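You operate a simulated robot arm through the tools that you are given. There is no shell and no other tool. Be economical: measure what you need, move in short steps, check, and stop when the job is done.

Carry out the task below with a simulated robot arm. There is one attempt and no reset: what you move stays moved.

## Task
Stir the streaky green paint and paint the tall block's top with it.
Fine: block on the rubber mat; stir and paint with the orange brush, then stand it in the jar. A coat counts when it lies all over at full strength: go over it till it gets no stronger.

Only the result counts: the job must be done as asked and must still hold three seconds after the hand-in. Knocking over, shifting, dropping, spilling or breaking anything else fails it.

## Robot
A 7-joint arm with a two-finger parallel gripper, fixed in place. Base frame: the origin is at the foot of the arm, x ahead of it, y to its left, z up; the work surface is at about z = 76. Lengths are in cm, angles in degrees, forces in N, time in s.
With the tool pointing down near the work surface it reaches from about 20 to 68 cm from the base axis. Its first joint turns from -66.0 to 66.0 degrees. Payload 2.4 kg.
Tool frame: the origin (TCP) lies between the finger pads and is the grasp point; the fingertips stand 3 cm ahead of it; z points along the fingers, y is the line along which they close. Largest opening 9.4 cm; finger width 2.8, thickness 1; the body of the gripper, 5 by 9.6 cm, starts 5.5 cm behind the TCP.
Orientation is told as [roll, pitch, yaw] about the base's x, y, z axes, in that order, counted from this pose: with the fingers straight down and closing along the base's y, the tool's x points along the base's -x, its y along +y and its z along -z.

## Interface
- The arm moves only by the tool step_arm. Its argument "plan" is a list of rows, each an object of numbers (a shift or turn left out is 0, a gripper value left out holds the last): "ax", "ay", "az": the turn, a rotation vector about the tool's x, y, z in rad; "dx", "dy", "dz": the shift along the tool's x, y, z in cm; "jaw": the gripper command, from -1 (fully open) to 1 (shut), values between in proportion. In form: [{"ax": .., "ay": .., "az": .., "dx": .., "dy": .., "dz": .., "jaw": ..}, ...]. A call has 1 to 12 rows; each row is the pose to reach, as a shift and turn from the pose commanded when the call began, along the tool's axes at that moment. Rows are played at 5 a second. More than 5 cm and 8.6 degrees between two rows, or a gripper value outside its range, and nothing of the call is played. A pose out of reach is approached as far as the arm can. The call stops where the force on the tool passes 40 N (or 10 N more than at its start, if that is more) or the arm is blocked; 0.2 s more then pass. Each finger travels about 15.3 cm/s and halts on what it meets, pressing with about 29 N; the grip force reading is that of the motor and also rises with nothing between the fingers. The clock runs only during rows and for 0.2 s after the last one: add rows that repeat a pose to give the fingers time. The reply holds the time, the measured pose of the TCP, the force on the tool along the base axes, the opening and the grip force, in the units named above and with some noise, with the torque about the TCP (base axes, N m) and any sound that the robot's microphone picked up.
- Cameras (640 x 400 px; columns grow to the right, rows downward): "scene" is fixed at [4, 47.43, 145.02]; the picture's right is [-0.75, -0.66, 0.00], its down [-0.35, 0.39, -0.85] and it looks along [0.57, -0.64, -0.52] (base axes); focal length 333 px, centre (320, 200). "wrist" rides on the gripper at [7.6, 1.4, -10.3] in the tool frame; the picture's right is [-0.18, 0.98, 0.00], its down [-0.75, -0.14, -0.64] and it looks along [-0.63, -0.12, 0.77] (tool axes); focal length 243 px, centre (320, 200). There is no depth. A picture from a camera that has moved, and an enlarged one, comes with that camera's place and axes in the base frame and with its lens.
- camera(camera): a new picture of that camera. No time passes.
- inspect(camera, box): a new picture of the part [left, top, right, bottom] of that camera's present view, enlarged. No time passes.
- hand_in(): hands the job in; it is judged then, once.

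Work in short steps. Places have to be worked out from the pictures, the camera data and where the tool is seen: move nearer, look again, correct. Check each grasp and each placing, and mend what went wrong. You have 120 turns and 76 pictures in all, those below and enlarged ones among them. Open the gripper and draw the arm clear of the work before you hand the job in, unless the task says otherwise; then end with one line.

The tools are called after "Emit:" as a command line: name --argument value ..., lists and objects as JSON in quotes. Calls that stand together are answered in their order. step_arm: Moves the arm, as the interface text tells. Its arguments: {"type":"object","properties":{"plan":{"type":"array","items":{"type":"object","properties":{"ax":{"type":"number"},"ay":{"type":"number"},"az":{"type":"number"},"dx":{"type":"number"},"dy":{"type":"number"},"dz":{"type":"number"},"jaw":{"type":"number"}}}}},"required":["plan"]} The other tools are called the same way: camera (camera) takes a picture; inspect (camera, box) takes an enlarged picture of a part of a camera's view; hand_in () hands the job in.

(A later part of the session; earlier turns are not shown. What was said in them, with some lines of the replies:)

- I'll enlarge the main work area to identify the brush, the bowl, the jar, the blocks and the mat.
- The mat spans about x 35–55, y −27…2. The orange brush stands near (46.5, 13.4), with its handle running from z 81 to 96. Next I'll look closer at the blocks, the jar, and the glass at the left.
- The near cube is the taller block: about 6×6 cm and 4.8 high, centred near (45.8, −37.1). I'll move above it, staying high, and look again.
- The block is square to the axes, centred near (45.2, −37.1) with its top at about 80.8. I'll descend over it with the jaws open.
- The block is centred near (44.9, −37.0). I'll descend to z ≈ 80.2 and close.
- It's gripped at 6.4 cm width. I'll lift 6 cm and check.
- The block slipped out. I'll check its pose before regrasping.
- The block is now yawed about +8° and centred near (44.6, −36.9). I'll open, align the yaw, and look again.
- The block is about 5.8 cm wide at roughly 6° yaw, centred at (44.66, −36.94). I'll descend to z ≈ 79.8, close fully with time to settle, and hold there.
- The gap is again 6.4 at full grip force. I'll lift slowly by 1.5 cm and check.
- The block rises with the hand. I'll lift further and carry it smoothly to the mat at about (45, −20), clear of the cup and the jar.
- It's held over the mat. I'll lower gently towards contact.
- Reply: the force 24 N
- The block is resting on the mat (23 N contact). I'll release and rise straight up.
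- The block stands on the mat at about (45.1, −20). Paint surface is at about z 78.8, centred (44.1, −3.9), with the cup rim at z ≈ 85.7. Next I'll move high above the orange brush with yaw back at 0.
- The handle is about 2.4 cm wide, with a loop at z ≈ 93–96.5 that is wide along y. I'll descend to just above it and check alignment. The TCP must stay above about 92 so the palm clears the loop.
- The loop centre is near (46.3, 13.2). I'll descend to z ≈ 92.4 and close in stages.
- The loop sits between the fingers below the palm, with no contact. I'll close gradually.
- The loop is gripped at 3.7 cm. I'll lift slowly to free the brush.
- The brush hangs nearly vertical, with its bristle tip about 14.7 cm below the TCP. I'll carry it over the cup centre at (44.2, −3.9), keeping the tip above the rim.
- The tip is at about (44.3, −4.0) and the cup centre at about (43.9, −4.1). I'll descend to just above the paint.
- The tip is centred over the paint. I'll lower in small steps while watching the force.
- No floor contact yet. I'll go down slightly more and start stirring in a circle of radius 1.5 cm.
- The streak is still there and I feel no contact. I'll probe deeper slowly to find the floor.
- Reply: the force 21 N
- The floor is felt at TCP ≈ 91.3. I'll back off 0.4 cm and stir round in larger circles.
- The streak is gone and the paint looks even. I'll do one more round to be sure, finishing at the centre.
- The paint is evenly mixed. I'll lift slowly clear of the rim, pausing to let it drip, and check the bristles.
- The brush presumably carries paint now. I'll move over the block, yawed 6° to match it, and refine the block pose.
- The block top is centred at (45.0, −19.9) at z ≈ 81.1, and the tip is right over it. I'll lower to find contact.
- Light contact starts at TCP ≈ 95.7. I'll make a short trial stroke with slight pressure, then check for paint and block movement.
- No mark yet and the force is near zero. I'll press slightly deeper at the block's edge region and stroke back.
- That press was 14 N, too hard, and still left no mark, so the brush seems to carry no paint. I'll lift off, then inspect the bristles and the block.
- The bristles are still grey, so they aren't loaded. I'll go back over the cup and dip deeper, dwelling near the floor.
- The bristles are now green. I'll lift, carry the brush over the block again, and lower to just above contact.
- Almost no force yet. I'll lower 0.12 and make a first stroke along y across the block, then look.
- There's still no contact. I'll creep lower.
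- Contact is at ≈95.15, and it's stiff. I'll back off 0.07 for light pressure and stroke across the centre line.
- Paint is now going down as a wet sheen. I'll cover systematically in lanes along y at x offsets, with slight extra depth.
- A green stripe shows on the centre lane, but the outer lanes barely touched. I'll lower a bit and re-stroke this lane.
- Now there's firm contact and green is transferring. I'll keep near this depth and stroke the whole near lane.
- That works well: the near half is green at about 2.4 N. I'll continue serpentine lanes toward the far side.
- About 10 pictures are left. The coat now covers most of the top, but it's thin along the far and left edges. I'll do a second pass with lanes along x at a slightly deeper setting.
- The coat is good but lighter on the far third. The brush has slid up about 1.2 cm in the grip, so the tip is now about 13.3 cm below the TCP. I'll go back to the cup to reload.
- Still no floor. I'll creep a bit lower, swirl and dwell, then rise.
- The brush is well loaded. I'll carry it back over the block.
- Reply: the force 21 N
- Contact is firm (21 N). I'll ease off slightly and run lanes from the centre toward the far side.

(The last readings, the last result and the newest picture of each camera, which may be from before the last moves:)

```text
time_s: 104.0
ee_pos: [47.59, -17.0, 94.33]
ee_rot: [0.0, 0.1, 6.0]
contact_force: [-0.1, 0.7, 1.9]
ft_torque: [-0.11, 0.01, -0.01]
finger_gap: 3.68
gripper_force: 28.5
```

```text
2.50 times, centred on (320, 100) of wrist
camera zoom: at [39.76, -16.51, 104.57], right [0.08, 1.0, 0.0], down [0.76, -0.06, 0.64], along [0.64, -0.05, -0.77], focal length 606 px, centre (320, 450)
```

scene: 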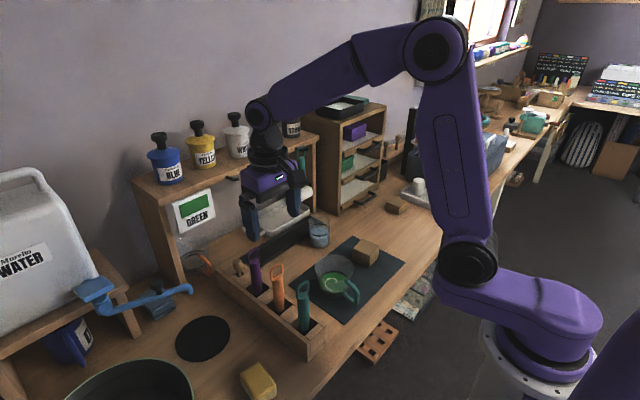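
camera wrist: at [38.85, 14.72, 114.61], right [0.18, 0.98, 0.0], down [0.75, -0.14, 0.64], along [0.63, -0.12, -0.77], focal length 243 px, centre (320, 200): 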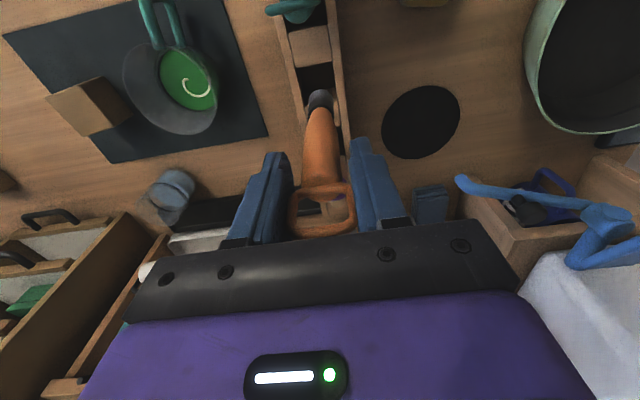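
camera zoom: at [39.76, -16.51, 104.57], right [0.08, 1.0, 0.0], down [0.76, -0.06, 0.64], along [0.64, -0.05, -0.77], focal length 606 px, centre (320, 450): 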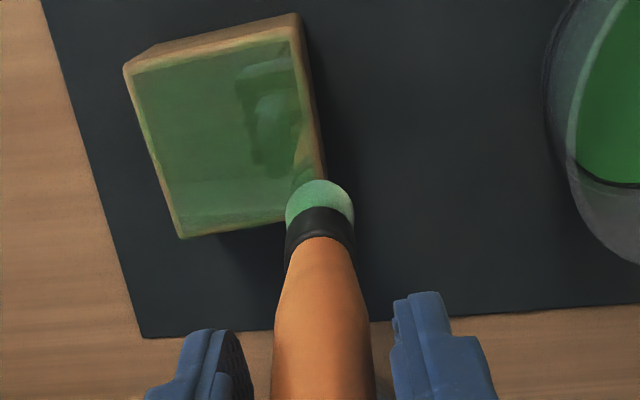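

Contact is good. Now a perimeter pass out to the edges, followed by interior lanes.

Emit:
step_arm --plan '[{"dz": 0.04, "dy": 0.2, "jaw": 1}, {"dz": 0.04, "dy": 0.2, "dx": 1.3}, {"dz": 0.04, "dy": 0.2, "dx": 2.7}, {"dz": 0.04, "dy": 0.2, "dx": 4.2}, {"dz": 0.04, "dy": 0.2, "dx": 5.6}, {"dz": 0.04, "dy": -1.1, "dx": 5.6}, {"dz": 0.04, "dy": -2.5, "dx": 5.6}, {"dz": 0.04, "dy": -3.9, "dx": 5.6}, {"dz": 0.04, "dy": -5.4, "dx": 5.6}, {"dz": 0.04, "dy": -5.4, "dx": 4.2}, {"dz": 0.04, "dy": -5.4, "dx": 2.8}, {"dz": 0.04, "dy": -5.4, "dx": 1.4}]'

Emit:
step_arm --plan '[{"dz": 0.03, "dx": -1.4, "jaw": 1}, {"dz": 0.03, "dx": -1.4, "dy": 1.4}, {"dz": 0.03, "dx": 0, "dy": 1.4}, {"dz": 0.03, "dx": 1.4, "dy": 1.4}, {"dz": 0.03, "dx": 2.8, "dy": 1.4}, {"dz": 0.03, "dx": 4.1, "dy": 1.4}, {"dz": 0.03, "dx": 4.1, "dy": 2.7}, {"dz": 0.03, "dx": 2.8, "dy": 2.7}, {"dz": 0.03, "dx": 1.4, "dy": 2.7}, {"dz": 0.03, "dx": 0, "dy": 2.7}, {"dz": 0.03, "dx": -1.4, "dy": 2.7}, {"dz": 0.03, "dx": -1.4, "dy": 4}]'

Emit:
step_arm --plan '[{"dz": 0.03, "dx": 1.3, "jaw": 1}, {"dz": 0.03, "dx": 2.7}, {"dz": 0.03, "dx": 4.1}, {"dz": 0.03, "dx": 5.5}, {"dz": 0.03, "dx": 5.5, "dy": -1.3}, {"dz": 0.03, "dx": 5.5, "dy": -2.6}, {"dz": 0.03, "dx": 5.5, "dy": -4}, {"dz": 0.03, "dx": 4.2, "dy": -4}, {"dz": 0.03, "dx": 2.8, "dy": -4}, {"dz": 0.03, "dx": 1.4, "dy": -4}, {"dz": 0.03, "dx": 0.1, "dy": -4}]'

Emit:
step_arm --plan '[{"dz": -0.5, "jaw": 1}, {"dz": -3}, {"dz": -6}, {"dz": -9}, {"dz": -9}]'

Emit:
inspect --camera "scene" --box '[290, 180, 400, 290]'

```text
time_s: 106.6
ee_pos: [46.73, -22.64, 94.25]
ee_rot: [-0.2, 0.0, 5.9]
contact_force: [-4.5, -1.9, 20.4]
ft_torque: [-0.05, 0.46, 0.02]
finger_gap: 3.69
gripper_force: 28.8
```

```text
time_s: 109.2
ee_pos: [47.73, -18.39, 94.15]
ee_rot: [0.0, 0.0, 6.0]
contact_force: [1.5, -0.4, 2.8]
ft_torque: [-0.13, -0.04, 0.02]
finger_gap: 3.66
gripper_force: 29.1
```

```text
time_s: 111.6
ee_pos: [48.0, -22.3, 94.1]
ee_rot: [0.0, 0.0, 6.1]
contact_force: [-0.7, 0.8, 0.4]
ft_torque: [0.0, -0.01, 0.01]
finger_gap: 3.64
gripper_force: 29.6
```

```text
time_s: 112.8
ee_pos: [48.01, -22.35, 103.11]
ee_rot: [0.0, 0.1, 6.0]
contact_force: [1.3, 0.2, -0.2]
ft_torque: [0.0, 0.0, -0.01]
finger_gap: 3.67
gripper_force: 29.1
```

```text
3.64 times, centred on (345, 235) of scene
camera zoom: at [4.0, 47.43, 145.02], right [-0.75, -0.66, 0.0], down [-0.35, 0.39, -0.85], along [0.57, -0.64, -0.52], focal length 1212 px, centre (229, 73)
```

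zoom: 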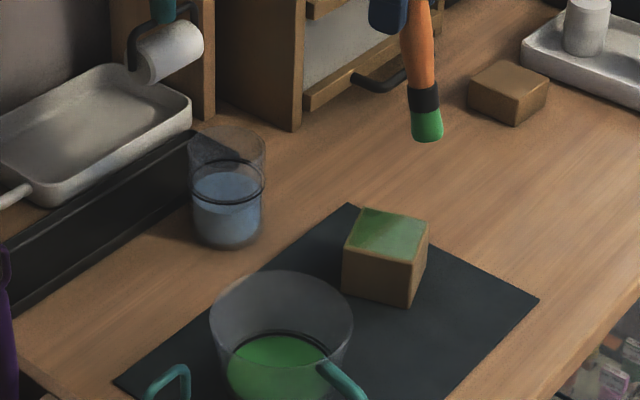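

The block shifted and rotated a bit, so I need its new pose. I'll take one wrist close-up.

Emit:
inspect --camera "wrist" --box '[260, 0, 400, 120]'

```text
3.33 times, centred on (330, 60) of wrist
camera zoom: at [40.16, -21.9, 113.38], right [0.08, 1.0, 0.0], down [0.76, -0.06, 0.64], along [0.64, -0.05, -0.77], focal length 809 px, centre (287, 667)
```

zoom: 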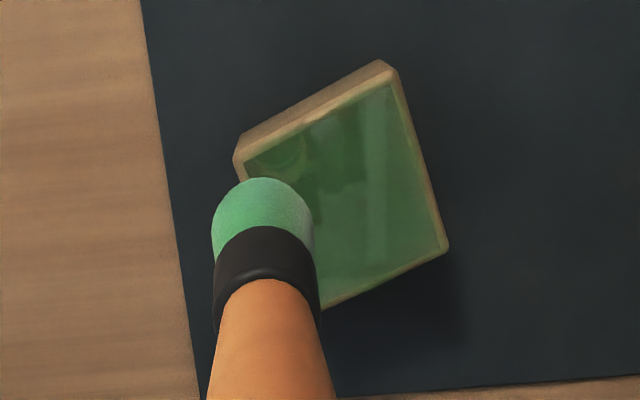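

The block is now at (46.2, −20.3), yaw ≈ 20°, still on the mat, and its whole top is green. I'll reload once more and give another full pass, aligned to the new yaw.

Emit:
step_arm --plan '[{"dy": 1, "dx": 0.1, "jaw": 1}, {"dy": 3.5, "dx": 0.4}, {"dy": 7, "dx": 0.8, "az": 0.03}, {"dy": 10.5, "dx": 1.2, "az": 0.07}, {"dy": 14, "dx": 1.6, "az": 0.105}, {"dy": 17, "dx": 1.9, "az": 0.105}, {"dy": 18.66, "dx": 2.02, "az": 0.105}, {"dy": 18.66, "dx": 2.02, "az": 0.105}, {"dy": 18.66, "dx": 2.02, "az": 0.105, "dz": 2}, {"dy": 18.66, "dx": 2.02, "az": 0.105, "dz": 4}, {"dy": 18.66, "dx": 2.02, "az": 0.105, "dz": 6}, {"dy": 18.66, "dx": 2.02, "az": 0.105, "dz": 8}]'

Emit:
step_arm --plan '[{"dz": 2, "jaw": 1}, {"dz": 4}, {"dz": 5}, {"dz": 5.3}, {"dz": 5.3, "dy": 0.7}, {"dz": 5.3, "dy": 0}, {"dz": 5.3, "dy": -0.7}, {"dz": 5.3, "dy": 0}, {"dz": 5.3}, {"dz": 5.3}]'

Emit:
step_arm --plan '[{"dz": -2, "jaw": 1}, {"dz": -4}, {"dz": -6}, {"dz": -8.5}, {"dz": -11}, {"dz": -13.5}, {"dz": -13.5}]'

```text
time_s: 115.4
ee_pos: [44.0, -4.22, 95.14]
ee_rot: [0.0, -0.1, 0.0]
contact_force: [0.3, 0.4, -0.1]
ft_torque: [0.02, -0.07, -0.03]
finger_gap: 3.66
gripper_force: 29.0
```

```text
time_s: 117.6
ee_pos: [44.12, -4.18, 89.74]
ee_rot: [0.0, -0.1, 0.0]
contact_force: [0.9, -0.6, -0.3]
ft_torque: [-0.03, -0.03, 0.01]
finger_gap: 3.65
gripper_force: 29.0
```

```text
time_s: 119.2
ee_pos: [43.95, -4.08, 103.29]
ee_rot: [-0.1, 0.0, 0.0]
contact_force: [0.0, 0.1, -0.3]
ft_torque: [-0.03, 0.01, 0.01]
finger_gap: 3.66
gripper_force: 29.4
```

Emit:
step_arm --plan '[{"dy": -1.5, "jaw": 1}, {"dy": -4, "dx": -0.5, "az": -0.05}, {"dy": -7, "dx": -1, "az": -0.13}, {"dy": -10, "dx": -1.5, "az": -0.21}, {"dy": -13, "dx": -2, "az": -0.29}, {"dy": -16.2, "dx": -2.25, "az": -0.35}, {"dy": -16.2, "dx": -2.25, "az": -0.35, "dz": 2.5}, {"dy": -16.2, "dx": -2.25, "az": -0.35, "dz": 5}, {"dy": -16.2, "dx": -2.25, "az": -0.35, "dz": 7.5}, {"dy": -16.2, "dx": -2.25, "az": -0.35, "dz": 8.7}, {"dy": -16.2, "dx": -2.25, "az": -0.35, "dz": 9.0}, {"dy": -16.2, "dx": -2.25, "az": -0.35, "dz": 9.0}]'

Emit:
step_arm --plan '[{"dz": 0.08, "jaw": 1}, {"dz": 0.16}, {"dz": 0.2}, {"dz": 0.2}]'

```text
time_s: 121.8
ee_pos: [46.06, -20.31, 94.27]
ee_rot: [0.0, 0.0, 20.1]
contact_force: [0.1, -0.3, -0.4]
ft_torque: [0.0, 0.0, -0.02]
finger_gap: 3.67
gripper_force: 29.2
```

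```text
time_s: 122.8
ee_pos: [46.19, -20.24, 94.07]
ee_rot: [-0.1, -0.1, 20.1]
contact_force: [0.4, -0.3, 0.1]
ft_torque: [-0.02, -0.01, 0.0]
finger_gap: 3.67
gripper_force: 29.1
```

Emit:
step_arm --plan '[{"dz": 0.08, "jaw": 1}, {"dz": 0.12}, {"dz": 0.12}]'

```text
time_s: 123.6
ee_pos: [46.21, -20.28, 94.0]
ee_rot: [-0.1, -0.1, 20.1]
contact_force: [-1.1, -0.2, 14.2]
ft_torque: [-0.01, 0.45, -0.01]
finger_gap: 3.67
gripper_force: 29.2
```

Contact is 14 N. I'll ease 0.06 and run full lanes at the new yaw, slowly.

Emit:
step_arm --plan '[{"dz": -0.06, "dy": 1.2, "jaw": 1}, {"dz": -0.06, "dy": 2.4}, {"dz": -0.06, "dy": 2.4, "dx": -1.2}, {"dz": -0.06, "dy": 1.2, "dx": -1.2}, {"dz": -0.06, "dy": 0, "dx": -1.2}, {"dz": -0.06, "dy": -1.2, "dx": -1.2}, {"dz": -0.06, "dy": -2.4, "dx": -1.2}, {"dz": -0.06, "dy": -2.4, "dx": -2.4}, {"dz": -0.06, "dy": -1.2, "dx": -2.4}, {"dz": -0.06, "dy": 0, "dx": -2.4}, {"dz": -0.06, "dy": 1.2, "dx": -2.4}, {"dz": -0.06, "dy": 2.4, "dx": -2.4}]'

Emit:
step_arm --plan '[{"dz": 0.04, "dx": 1.2, "jaw": 1}, {"dz": 0.04, "dx": 2.4}, {"dz": 0.04, "dx": 2.4, "dy": -1.2}, {"dz": 0.04, "dx": 2.4, "dy": -2.4}, {"dz": 0.04, "dx": 2.4, "dy": -3.6}, {"dz": 0.04, "dx": 2.4, "dy": -4.8}, {"dz": 0.04, "dx": 3.6, "dy": -4.8}, {"dz": 0.04, "dx": 3.6, "dy": -3.6}, {"dz": 0.04, "dx": 3.6, "dy": -2.4}, {"dz": 0.04, "dx": 3.6, "dy": -1.2}, {"dz": 0.04, "dx": 3.6, "dy": 0}, {"dz": 0.04, "dx": 4.8, "dy": 0}]'

Emit:
step_arm --plan '[{"dz": 0.03, "dy": -1.2, "jaw": 1}, {"dz": 0.03, "dy": -2.4}, {"dz": 0.03, "dy": -3.6}, {"dz": 0.03, "dy": -4.8}, {"dz": 0.03, "dy": -4.8, "dx": -1.2}, {"dz": 0.03, "dy": -4.8, "dx": -2.4}, {"dz": 0.03, "dy": -4.8, "dx": -3.6}, {"dz": 0.03, "dy": -4.8, "dx": -4.8}, {"dz": 0.03, "dy": -3.6, "dx": -4.8}, {"dz": 0.03, "dy": -2.4, "dx": -4.8}, {"dz": 0.03, "dy": -1.2, "dx": -4.8}, {"dz": 0.03, "dy": 0, "dx": -4.8}]'

Emit:
step_arm --plan '[{"dz": -0.5, "jaw": 1}, {"dz": -3}, {"dz": -6}, {"dz": -9}, {"dz": -9}]'

Emit:
inspect --camera "scene" --box '[270, 180, 400, 290]'

```text
time_s: 126.2
ee_pos: [47.62, -17.27, 94.15]
ee_rot: [0.0, 0.0, 20.1]
contact_force: [-0.4, -1.1, -0.8]
ft_torque: [-0.04, -0.02, 0.0]
finger_gap: 3.67
gripper_force: 28.7
```

```text
time_s: 128.8
ee_pos: [43.22, -18.85, 94.07]
ee_rot: [0.1, 0.0, 20.1]
contact_force: [0.4, 1.2, -0.3]
ft_torque: [-0.03, 0.0, -0.01]
finger_gap: 3.65
gripper_force: 29.0
```

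```text
time_s: 131.4
ee_pos: [47.67, -17.28, 94.1]
ee_rot: [0.0, 0.0, 20.2]
contact_force: [-0.2, -0.3, 0.0]
ft_torque: [-0.05, 0.09, 0.03]
finger_gap: 3.66
gripper_force: 29.0
```

```text
time_s: 132.6
ee_pos: [47.57, -17.22, 103.13]
ee_rot: [0.1, -0.1, 20.2]
contact_force: [0.7, -0.2, -0.2]
ft_torque: [0.02, 0.01, 0.02]
finger_gap: 3.63
gripper_force: 28.6
```

```text
3.64 times, centred on (335, 235) of scene
camera zoom: at [4.0, 47.43, 145.02], right [-0.75, -0.66, 0.0], down [-0.35, 0.39, -0.85], along [0.57, -0.64, -0.52], focal length 1212 px, centre (266, 73)
```

zoom: 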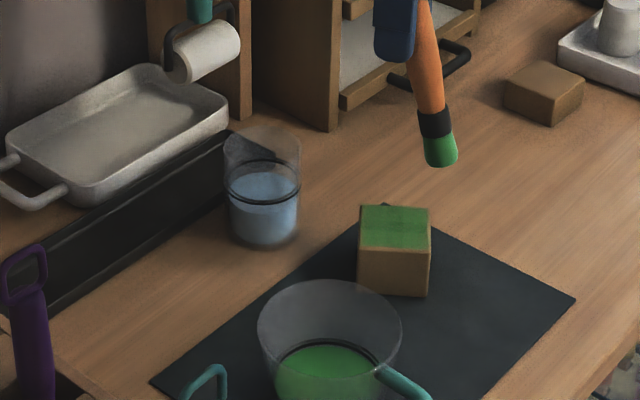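

The coat looks stronger and even, but the block turned further and the brush tilted in the grip. One wrist close-up will give both poses.

Emit:
inspect --camera "wrist" --box '[220, 0, 400, 160]'

```text
2.50 times, centred on (310, 80) of wrist
camera zoom: at [39.86, -18.64, 113.5], right [-0.16, 0.99, 0.0], down [0.76, 0.13, 0.64], along [0.63, 0.11, -0.77], focal length 606 px, centre (345, 500)
```

zoom: 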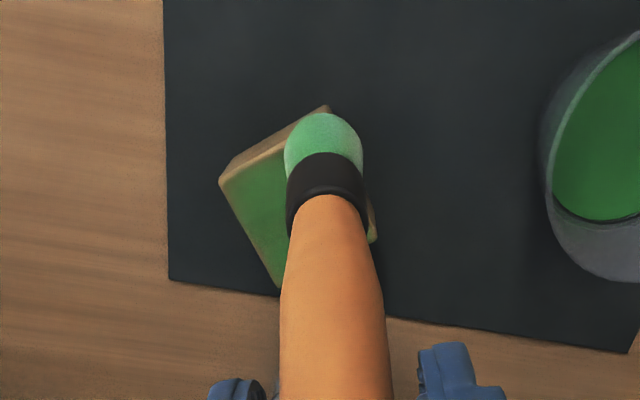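

The block centre is at (48.3, −19.4), yaw ≈ 33°, still well on the mat. The brush has swung about 18° in the grip, with the tip toward tool +x. I'll centre over the block, align the yaw, and tilt the tool to make the brush vertical again.

Emit:
step_arm --plan '[{"dy": -1.2, "az": -0.12, "jaw": 1}, {"dx": 0.07, "dy": -2.3, "az": -0.23}, {"dx": 0.07, "dy": -2.3, "az": -0.23}]'

Emit:
step_arm --plan '[{"ay": -0.1, "jaw": 1}, {"ay": -0.2}, {"ay": -0.3}, {"ay": -0.3}]'

Emit:
inspect --camera "scene" --box '[320, 170, 410, 270]'

```text
time_s: 133.4
ee_pos: [48.32, -19.41, 103.07]
ee_rot: [0.1, 0.0, 33.3]
contact_force: [0.2, -0.1, 0.0]
ft_torque: [0.02, 0.04, 0.02]
finger_gap: 3.65
gripper_force: 29.0
```

```text
time_s: 134.4
ee_pos: [48.38, -19.37, 102.99]
ee_rot: [0.0, -17.3, 33.1]
contact_force: [0.4, -0.6, -0.5]
ft_torque: [-0.03, 0.0, 0.02]
finger_gap: 3.68
gripper_force: 29.5
```

```text
4.00 times, centred on (365, 220) of scene
camera zoom: at [4.0, 47.43, 145.02], right [-0.75, -0.66, 0.0], down [-0.35, 0.39, -0.85], along [0.56, -0.64, -0.52], focal length 1333 px, centre (140, 120)
```

zoom: 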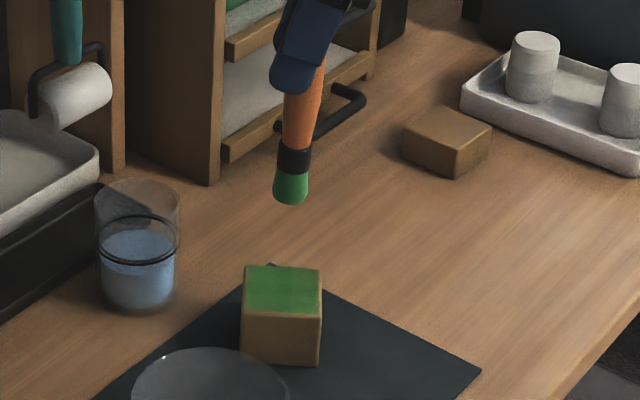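

The brush is vertical again over the block, and the coat looks bright green. I'll do one last full pass, starting with a descent in the tilted frame.

Emit:
step_arm --plan '[{"dx": 0.59, "dz": 1.91, "jaw": 1}, {"dx": 1.19, "dz": 3.82}, {"dx": 1.78, "dz": 5.73}, {"dx": 2.2, "dz": 7.07}, {"dx": 2.41, "dz": 7.74}, {"dx": 2.41, "dz": 7.74}]'

Emit:
step_arm --plan '[{"dx": 0.06, "dz": 0.19, "jaw": 1}, {"dx": 0.12, "dz": 0.38}, {"dx": 0.15, "dz": 0.48}, {"dx": 0.15, "dz": 0.48}]'

```text
time_s: 135.8
ee_pos: [48.12, -19.52, 94.71]
ee_rot: [0.0, -17.2, 33.3]
contact_force: [0.2, 0.2, -0.9]
ft_torque: [0.01, 0.0, 0.01]
finger_gap: 3.66
gripper_force: 29.3
```

```text
time_s: 136.8
ee_pos: [48.27, -19.58, 94.3]
ee_rot: [0.0, -17.3, 33.2]
contact_force: [-1.2, -0.1, 0.3]
ft_torque: [0.04, 0.0, 0.0]
finger_gap: 3.66
gripper_force: 28.8
```

Emit:
step_arm --plan '[{"dx": 0.03, "dz": 0.1, "jaw": 1}, {"dx": 0.06, "dz": 0.19}, {"dx": 0.06, "dz": 0.19}]'

```text
time_s: 137.6
ee_pos: [48.47, -19.47, 94.27]
ee_rot: [-0.1, -17.3, 33.2]
contact_force: [-2.6, -0.7, 13.8]
ft_torque: [-0.21, 0.48, -0.06]
finger_gap: 3.67
gripper_force: 29.1
```

Emit:
step_arm --plan '[{"dx": -0.02, "dz": -0.06, "dy": 1.2, "jaw": 1}, {"dx": -0.02, "dz": -0.06, "dy": 2.4}, {"dx": -0.02, "dz": -0.06, "dy": 1.2}, {"dx": -0.02, "dz": -0.06, "dy": 0}, {"dx": -0.02, "dz": -0.06, "dy": -1.2}, {"dx": -0.02, "dz": -0.06, "dy": -2.4}, {"dx": 1.13, "dz": -0.41, "dy": -2.4}, {"dx": 1.13, "dz": -0.41, "dy": -1.2}, {"dx": 1.13, "dz": -0.41, "dy": 0}, {"dx": 1.13, "dz": -0.41, "dy": 1.2}, {"dx": 1.13, "dz": -0.41, "dy": 2.4}]'

Emit:
step_arm --plan '[{"dx": 1.15, "dz": -0.33, "dy": 0, "jaw": 1}, {"dx": 1.15, "dz": -0.33, "dy": -1.2}, {"dx": 1.15, "dz": -0.33, "dy": -2.4}, {"dx": 1.15, "dz": -0.33, "dy": -3.6}, {"dx": 1.15, "dz": -0.33, "dy": -4.8}, {"dx": 0, "dz": 0.03, "dy": -4.8}, {"dx": 0, "dz": 0.03, "dy": -3.6}, {"dx": 0, "dz": 0.03, "dy": -2.4}, {"dx": 0, "dz": 0.03, "dy": -1.2}, {"dx": 0, "dz": 0.03, "dy": 0}, {"dx": -1.14, "dz": 0.38, "dy": 0}]'

Emit:
step_arm --plan '[{"dx": -1.14, "dz": 0.38, "dy": 0, "jaw": 1}, {"dx": -1.14, "dz": 0.38, "dy": -1.2}, {"dx": -1.14, "dz": 0.38, "dy": -2.4}, {"dx": -1.14, "dz": 0.38, "dy": -3.6}, {"dx": -1.14, "dz": 0.38, "dy": -4.8}, {"dx": -2.28, "dz": 0.74, "dy": -4.8}, {"dx": -2.28, "dz": 0.74, "dy": -3.6}, {"dx": -2.28, "dz": 0.74, "dy": -2.4}, {"dx": -2.28, "dz": 0.74, "dy": -1.2}, {"dx": -2.28, "dz": 0.74, "dy": 0}]'

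```text
time_s: 140.0
ee_pos: [46.15, -18.1, 94.21]
ee_rot: [-0.3, -17.2, 33.2]
contact_force: [3.1, -6.0, 21.8]
ft_torque: [-0.94, -0.24, 0.02]
finger_gap: 3.69
gripper_force: 28.9
```

```text
time_s: 140.7
ee_pos: [45.67, -19.5, 94.17]
ee_rot: [0.6, -17.3, 33.3]
contact_force: [-4.1, 1.4, 13.8]
ft_torque: [0.22, 0.51, -0.01]
finger_gap: 3.63
gripper_force: 28.5
stopped in row 3: the force on the tool passed its limit at 41 N (the readings are from after the stop); the commanded pose is now the measured one
```

```text
time_s: 141.6
ee_pos: [48.09, -20.65, 94.28]
ee_rot: [0.9, -17.5, 33.4]
contact_force: [-4.1, 2.4, 14.6]
ft_torque: [0.5, 0.57, 0.03]
finger_gap: 3.86
gripper_force: 29.4
stopped in row 4: the force on the tool passed its limit at 44 N (the readings are from after the stop); the commanded pose is now the measured one
```

The force limit tripped, since the grip is now stiff. I'll lift straight off and look.

Emit:
step_arm --plan '[{"dx": -0.15, "dz": -0.48, "jaw": 1}, {"dx": -0.9, "dz": -2.9}, {"dx": -1.8, "dz": -5.7}, {"dx": -2.7, "dz": -8.6}, {"dx": -2.7, "dz": -8.6}]'

Emit:
inspect --camera "scene" --box '[300, 170, 400, 290]'

```text
time_s: 142.8
ee_pos: [48.4, -20.87, 103.14]
ee_rot: [1.0, -17.4, 33.2]
contact_force: [0.1, -1.0, -0.7]
ft_torque: [-0.01, 0.0, 0.02]
finger_gap: 3.66
gripper_force: 29.1
```

```text
3.33 times, centred on (350, 230) of scene
camera zoom: at [4.0, 47.43, 145.02], right [-0.75, -0.66, 0.0], down [-0.35, 0.39, -0.85], along [0.57, -0.64, -0.52], focal length 1111 px, centre (220, 100)
```

zoom: 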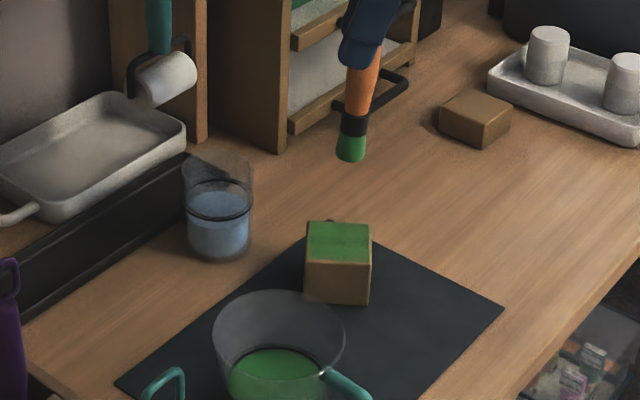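

The coat is even and bright, with the block fully on the mat. Now the jar: axis ≈ (60.3, −16.5), rim z ≈ 86, inner radius ≈ 2.8. I'll raise, untilt, go there with yaw 0, and re-tilt so the brush hangs upright.

Emit:
step_arm --plan '[{"dx": -0.45, "dz": -1.4, "jaw": 1}, {"dx": -0.89, "dz": -2.87}, {"dx": -0.89, "dz": -2.87, "ay": 0.1}, {"dx": -0.89, "dz": -2.87, "ay": 0.2}, {"dx": -0.89, "dz": -2.87, "ay": 0.302}, {"dx": -0.89, "dz": -2.87, "ay": 0.302}]'

Emit:
step_arm --plan '[{"dx": -1.5, "dy": -0.35, "az": 0.08, "jaw": 1}, {"dx": -3.5, "dy": -0.8, "az": 0.18}, {"dx": -5.5, "dy": -1.25, "az": 0.28}, {"dx": -7.5, "dy": -1.7, "az": 0.38}, {"dx": -9.5, "dy": -2.2, "az": 0.48}, {"dx": -11.2, "dy": -2.6, "az": 0.58}, {"dx": -12.36, "dy": -2.82, "az": 0.58}, {"dx": -12.36, "dy": -2.82, "az": 0.58}]'

Emit:
step_arm --plan '[{"ay": -0.1, "jaw": 1}, {"ay": -0.2}, {"ay": -0.25}, {"ay": -0.25}]'

Emit:
inspect --camera "wrist" --box '[220, 0, 420, 160]'

```text
time_s: 144.2
ee_pos: [48.13, -20.92, 106.08]
ee_rot: [0.9, 0.0, 33.5]
contact_force: [-0.1, 0.2, 0.2]
ft_torque: [0.01, 0.01, -0.03]
finger_gap: 3.64
gripper_force: 28.9
```

```text
time_s: 146.0
ee_pos: [60.15, -16.34, 106.2]
ee_rot: [0.8, 0.4, 0.5]
contact_force: [0.6, -0.3, -0.3]
ft_torque: [-0.02, 0.01, 0.0]
finger_gap: 3.66
gripper_force: 29.0
```

```text
time_s: 147.0
ee_pos: [60.12, -16.45, 106.16]
ee_rot: [0.9, -13.9, 0.1]
contact_force: [0.8, -0.6, 0.3]
ft_torque: [-0.01, 0.01, -0.01]
finger_gap: 3.65
gripper_force: 29.2
```

```text
2.50 times, centred on (320, 80) of wrist
camera zoom: at [50.24, -15.31, 114.38], right [0.17, 0.98, 0.06], down [0.58, -0.15, 0.8], along [0.8, -0.1, -0.59], focal length 606 px, centre (320, 500)
```

zoom: 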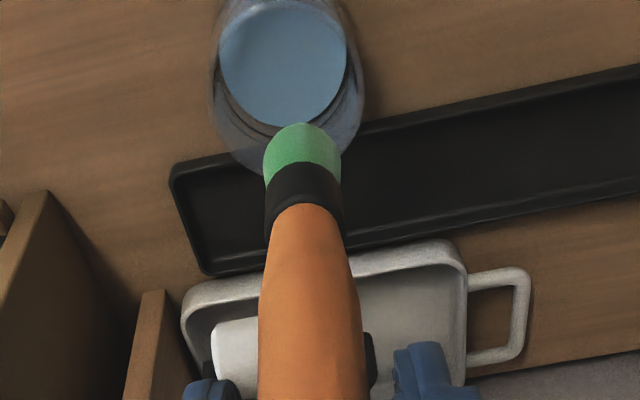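

The water surface centre is at ≈ (60.5, −16.7) and the brush tip at ≈ (59.25, −16.1), with the brush leaning ~4°. I'll correct both, then lower into the jar gradually.

Emit:
step_arm --plan '[{"dx": -0.34, "dz": 0.08, "dy": -0.55, "ay": -0.07, "jaw": 1}, {"dx": 0.14, "dz": 2.02, "dy": -0.55, "ay": -0.07}, {"dx": 0.62, "dz": 3.96, "dy": -0.55, "ay": -0.07}, {"dx": 0.62, "dz": 3.96, "dy": -0.55, "ay": -0.07}]'

Emit:
inspect --camera "scene" --box '[280, 170, 380, 260]'

```text
time_s: 148.0
ee_pos: [60.53, -17.2, 102.06]
ee_rot: [0.8, -17.9, 0.0]
contact_force: [0.1, -0.3, -0.6]
ft_torque: [-0.01, -0.01, 0.0]
finger_gap: 3.68
gripper_force: 29.0
```

```text
4.44 times, centred on (330, 215) of scene
camera zoom: at [4.0, 47.43, 145.02], right [-0.75, -0.66, 0.0], down [-0.35, 0.39, -0.85], along [0.57, -0.64, -0.52], focal length 1481 px, centre (276, 133)
```

zoom: 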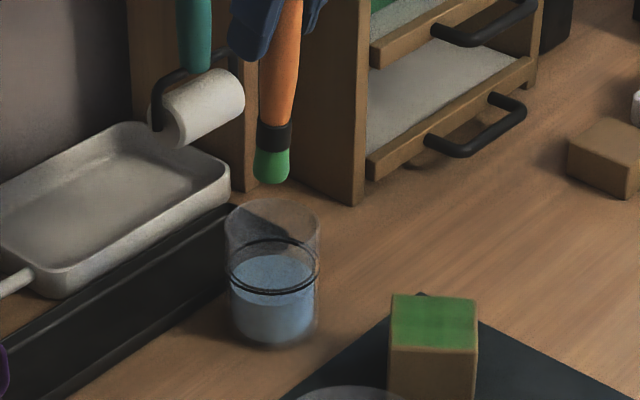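

The tip is aligned above the jar mouth. I'll lower it slowly.

Emit:
step_arm --plan '[{"dx": 0.46, "dz": 1.43, "jaw": 1}, {"dx": 0.92, "dz": 2.86}, {"dx": 1.38, "dz": 4.28}, {"dx": 1.84, "dz": 5.71}, {"dx": 2.3, "dz": 7.14}, {"dx": 2.6, "dz": 8.09}, {"dx": 2.92, "dz": 9.04}, {"dx": 3.22, "dz": 10.0}, {"dx": 3.22, "dz": 10.0}]'

```text
time_s: 150.0
ee_pos: [60.48, -16.86, 91.59]
ee_rot: [0.9, -17.8, 0.1]
contact_force: [-0.8, -0.7, -0.2]
ft_torque: [-0.03, 0.02, 0.01]
finger_gap: 3.68
gripper_force: 28.9
```

No contact yet. I'll creep down to find the jar floor.

Emit:
step_arm --plan '[{"dx": 0.12, "dz": 0.38, "jaw": 1}, {"dx": 0.21, "dz": 0.67}, {"dx": 0.29, "dz": 0.9}, {"dx": 0.34, "dz": 1.05}, {"dx": 0.34, "dz": 1.05}]'

```text
time_s: 151.2
ee_pos: [60.51, -16.73, 90.62]
ee_rot: [0.9, -17.9, 0.1]
contact_force: [-0.3, -0.5, 0.3]
ft_torque: [0.01, -0.01, -0.03]
finger_gap: 3.66
gripper_force: 29.2
```

Emit:
step_arm --plan '[{"dx": 0.06, "dz": 0.19, "jaw": 1}, {"dx": 0.12, "dz": 0.38}, {"dx": 0.15, "dz": 0.48}, {"dx": 0.15, "dz": 0.48}]'

Emit:
inspect --camera "scene" --box '[280, 170, 380, 260]'

```text
time_s: 152.2
ee_pos: [60.46, -16.79, 90.05]
ee_rot: [0.9, -18.0, 0.3]
contact_force: [-0.4, 0.6, -0.2]
ft_torque: [0.0, -0.02, 0.01]
finger_gap: 3.66
gripper_force: 28.6
```

```text
refused: no pictures are left
```

No pictures remain. The brush tip should be just above the jar floor and inside the mouth. I'll give it a slight lean toward +x (free between the fingers), then open gradually and let it settle.

Emit:
step_arm --plan '[{"ay": 0.045, "jaw": 1}, {"ay": 0.09}, {"ay": 0.09}]'

```text
time_s: 153.0
ee_pos: [60.48, -16.8, 90.05]
ee_rot: [0.9, -12.7, 0.2]
contact_force: [0.4, -0.5, -0.1]
ft_torque: [0.01, -0.01, -0.02]
finger_gap: 3.68
gripper_force: 29.0
```

Emit:
step_arm --plan '[{"jaw": 0.2}, {"jaw": 0.12}, {"jaw": 0.02}, {"jaw": -0.1}, {"jaw": -0.25}, {"jaw": -0.45}, {"jaw": -0.7}, {"jaw": -1}, {"jaw": -1}, {"jaw": -1}, {"jaw": -1}]'

```text
time_s: 155.4
ee_pos: [60.41, -16.68, 89.93]
ee_rot: [0.9, -12.8, 0.2]
contact_force: [-0.4, 0.5, 0.2]
ft_torque: [0.01, 0.0, -0.01]
finger_gap: 9.41
gripper_force: 0.2
```

It's open with no forces. I'll retreat slowly along the tool axis, up and away.

Emit:
step_arm --plan '[{"dz": -0.5, "jaw": -1}, {"dz": -1.2}, {"dz": -2.2}, {"dz": -3.2}, {"dz": -4.4}, {"dz": -5.6}, {"dz": -7}, {"dz": -8.5}, {"dz": -10.5}, {"dz": -13}, {"dz": -16}, {"dz": -16}]'

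Emit:
step_arm --plan '[{"dz": -4}, {"dz": -7}, {"dz": -7, "dx": 4}, {"dz": -7, "dx": 8}, {"dz": -7, "dx": 12}, {"dz": -7, "dx": 16}, {"dz": -7, "dx": 16}, {"dz": -7, "dx": 16}, {"dz": -7, "dx": 16}]'

```text
time_s: 158.0
ee_pos: [56.88, -16.84, 105.65]
ee_rot: [0.9, -12.7, 0.2]
contact_force: [-0.8, -1.4, -0.4]
ft_torque: [-0.03, 0.01, 0.03]
finger_gap: 9.43
gripper_force: 0.1
```

```text
time_s: 160.0
ee_pos: [39.76, -17.12, 108.78]
ee_rot: [0.9, -12.7, 0.2]
contact_force: [-0.7, -0.2, 0.3]
ft_torque: [0.0, -0.03, -0.01]
finger_gap: 9.41
gripper_force: 0.0
```

The retreat was clean, with no contact and no sounds. The gripper is open and clear, so I'm handing in.

Emit:
hand_in

```text
The job is handed in.
```

I stirred the green paint, painted the tall block's top evenly while it stood on the mat, and released the orange brush in the jar; I had no pictures left to check that it stayed standing.
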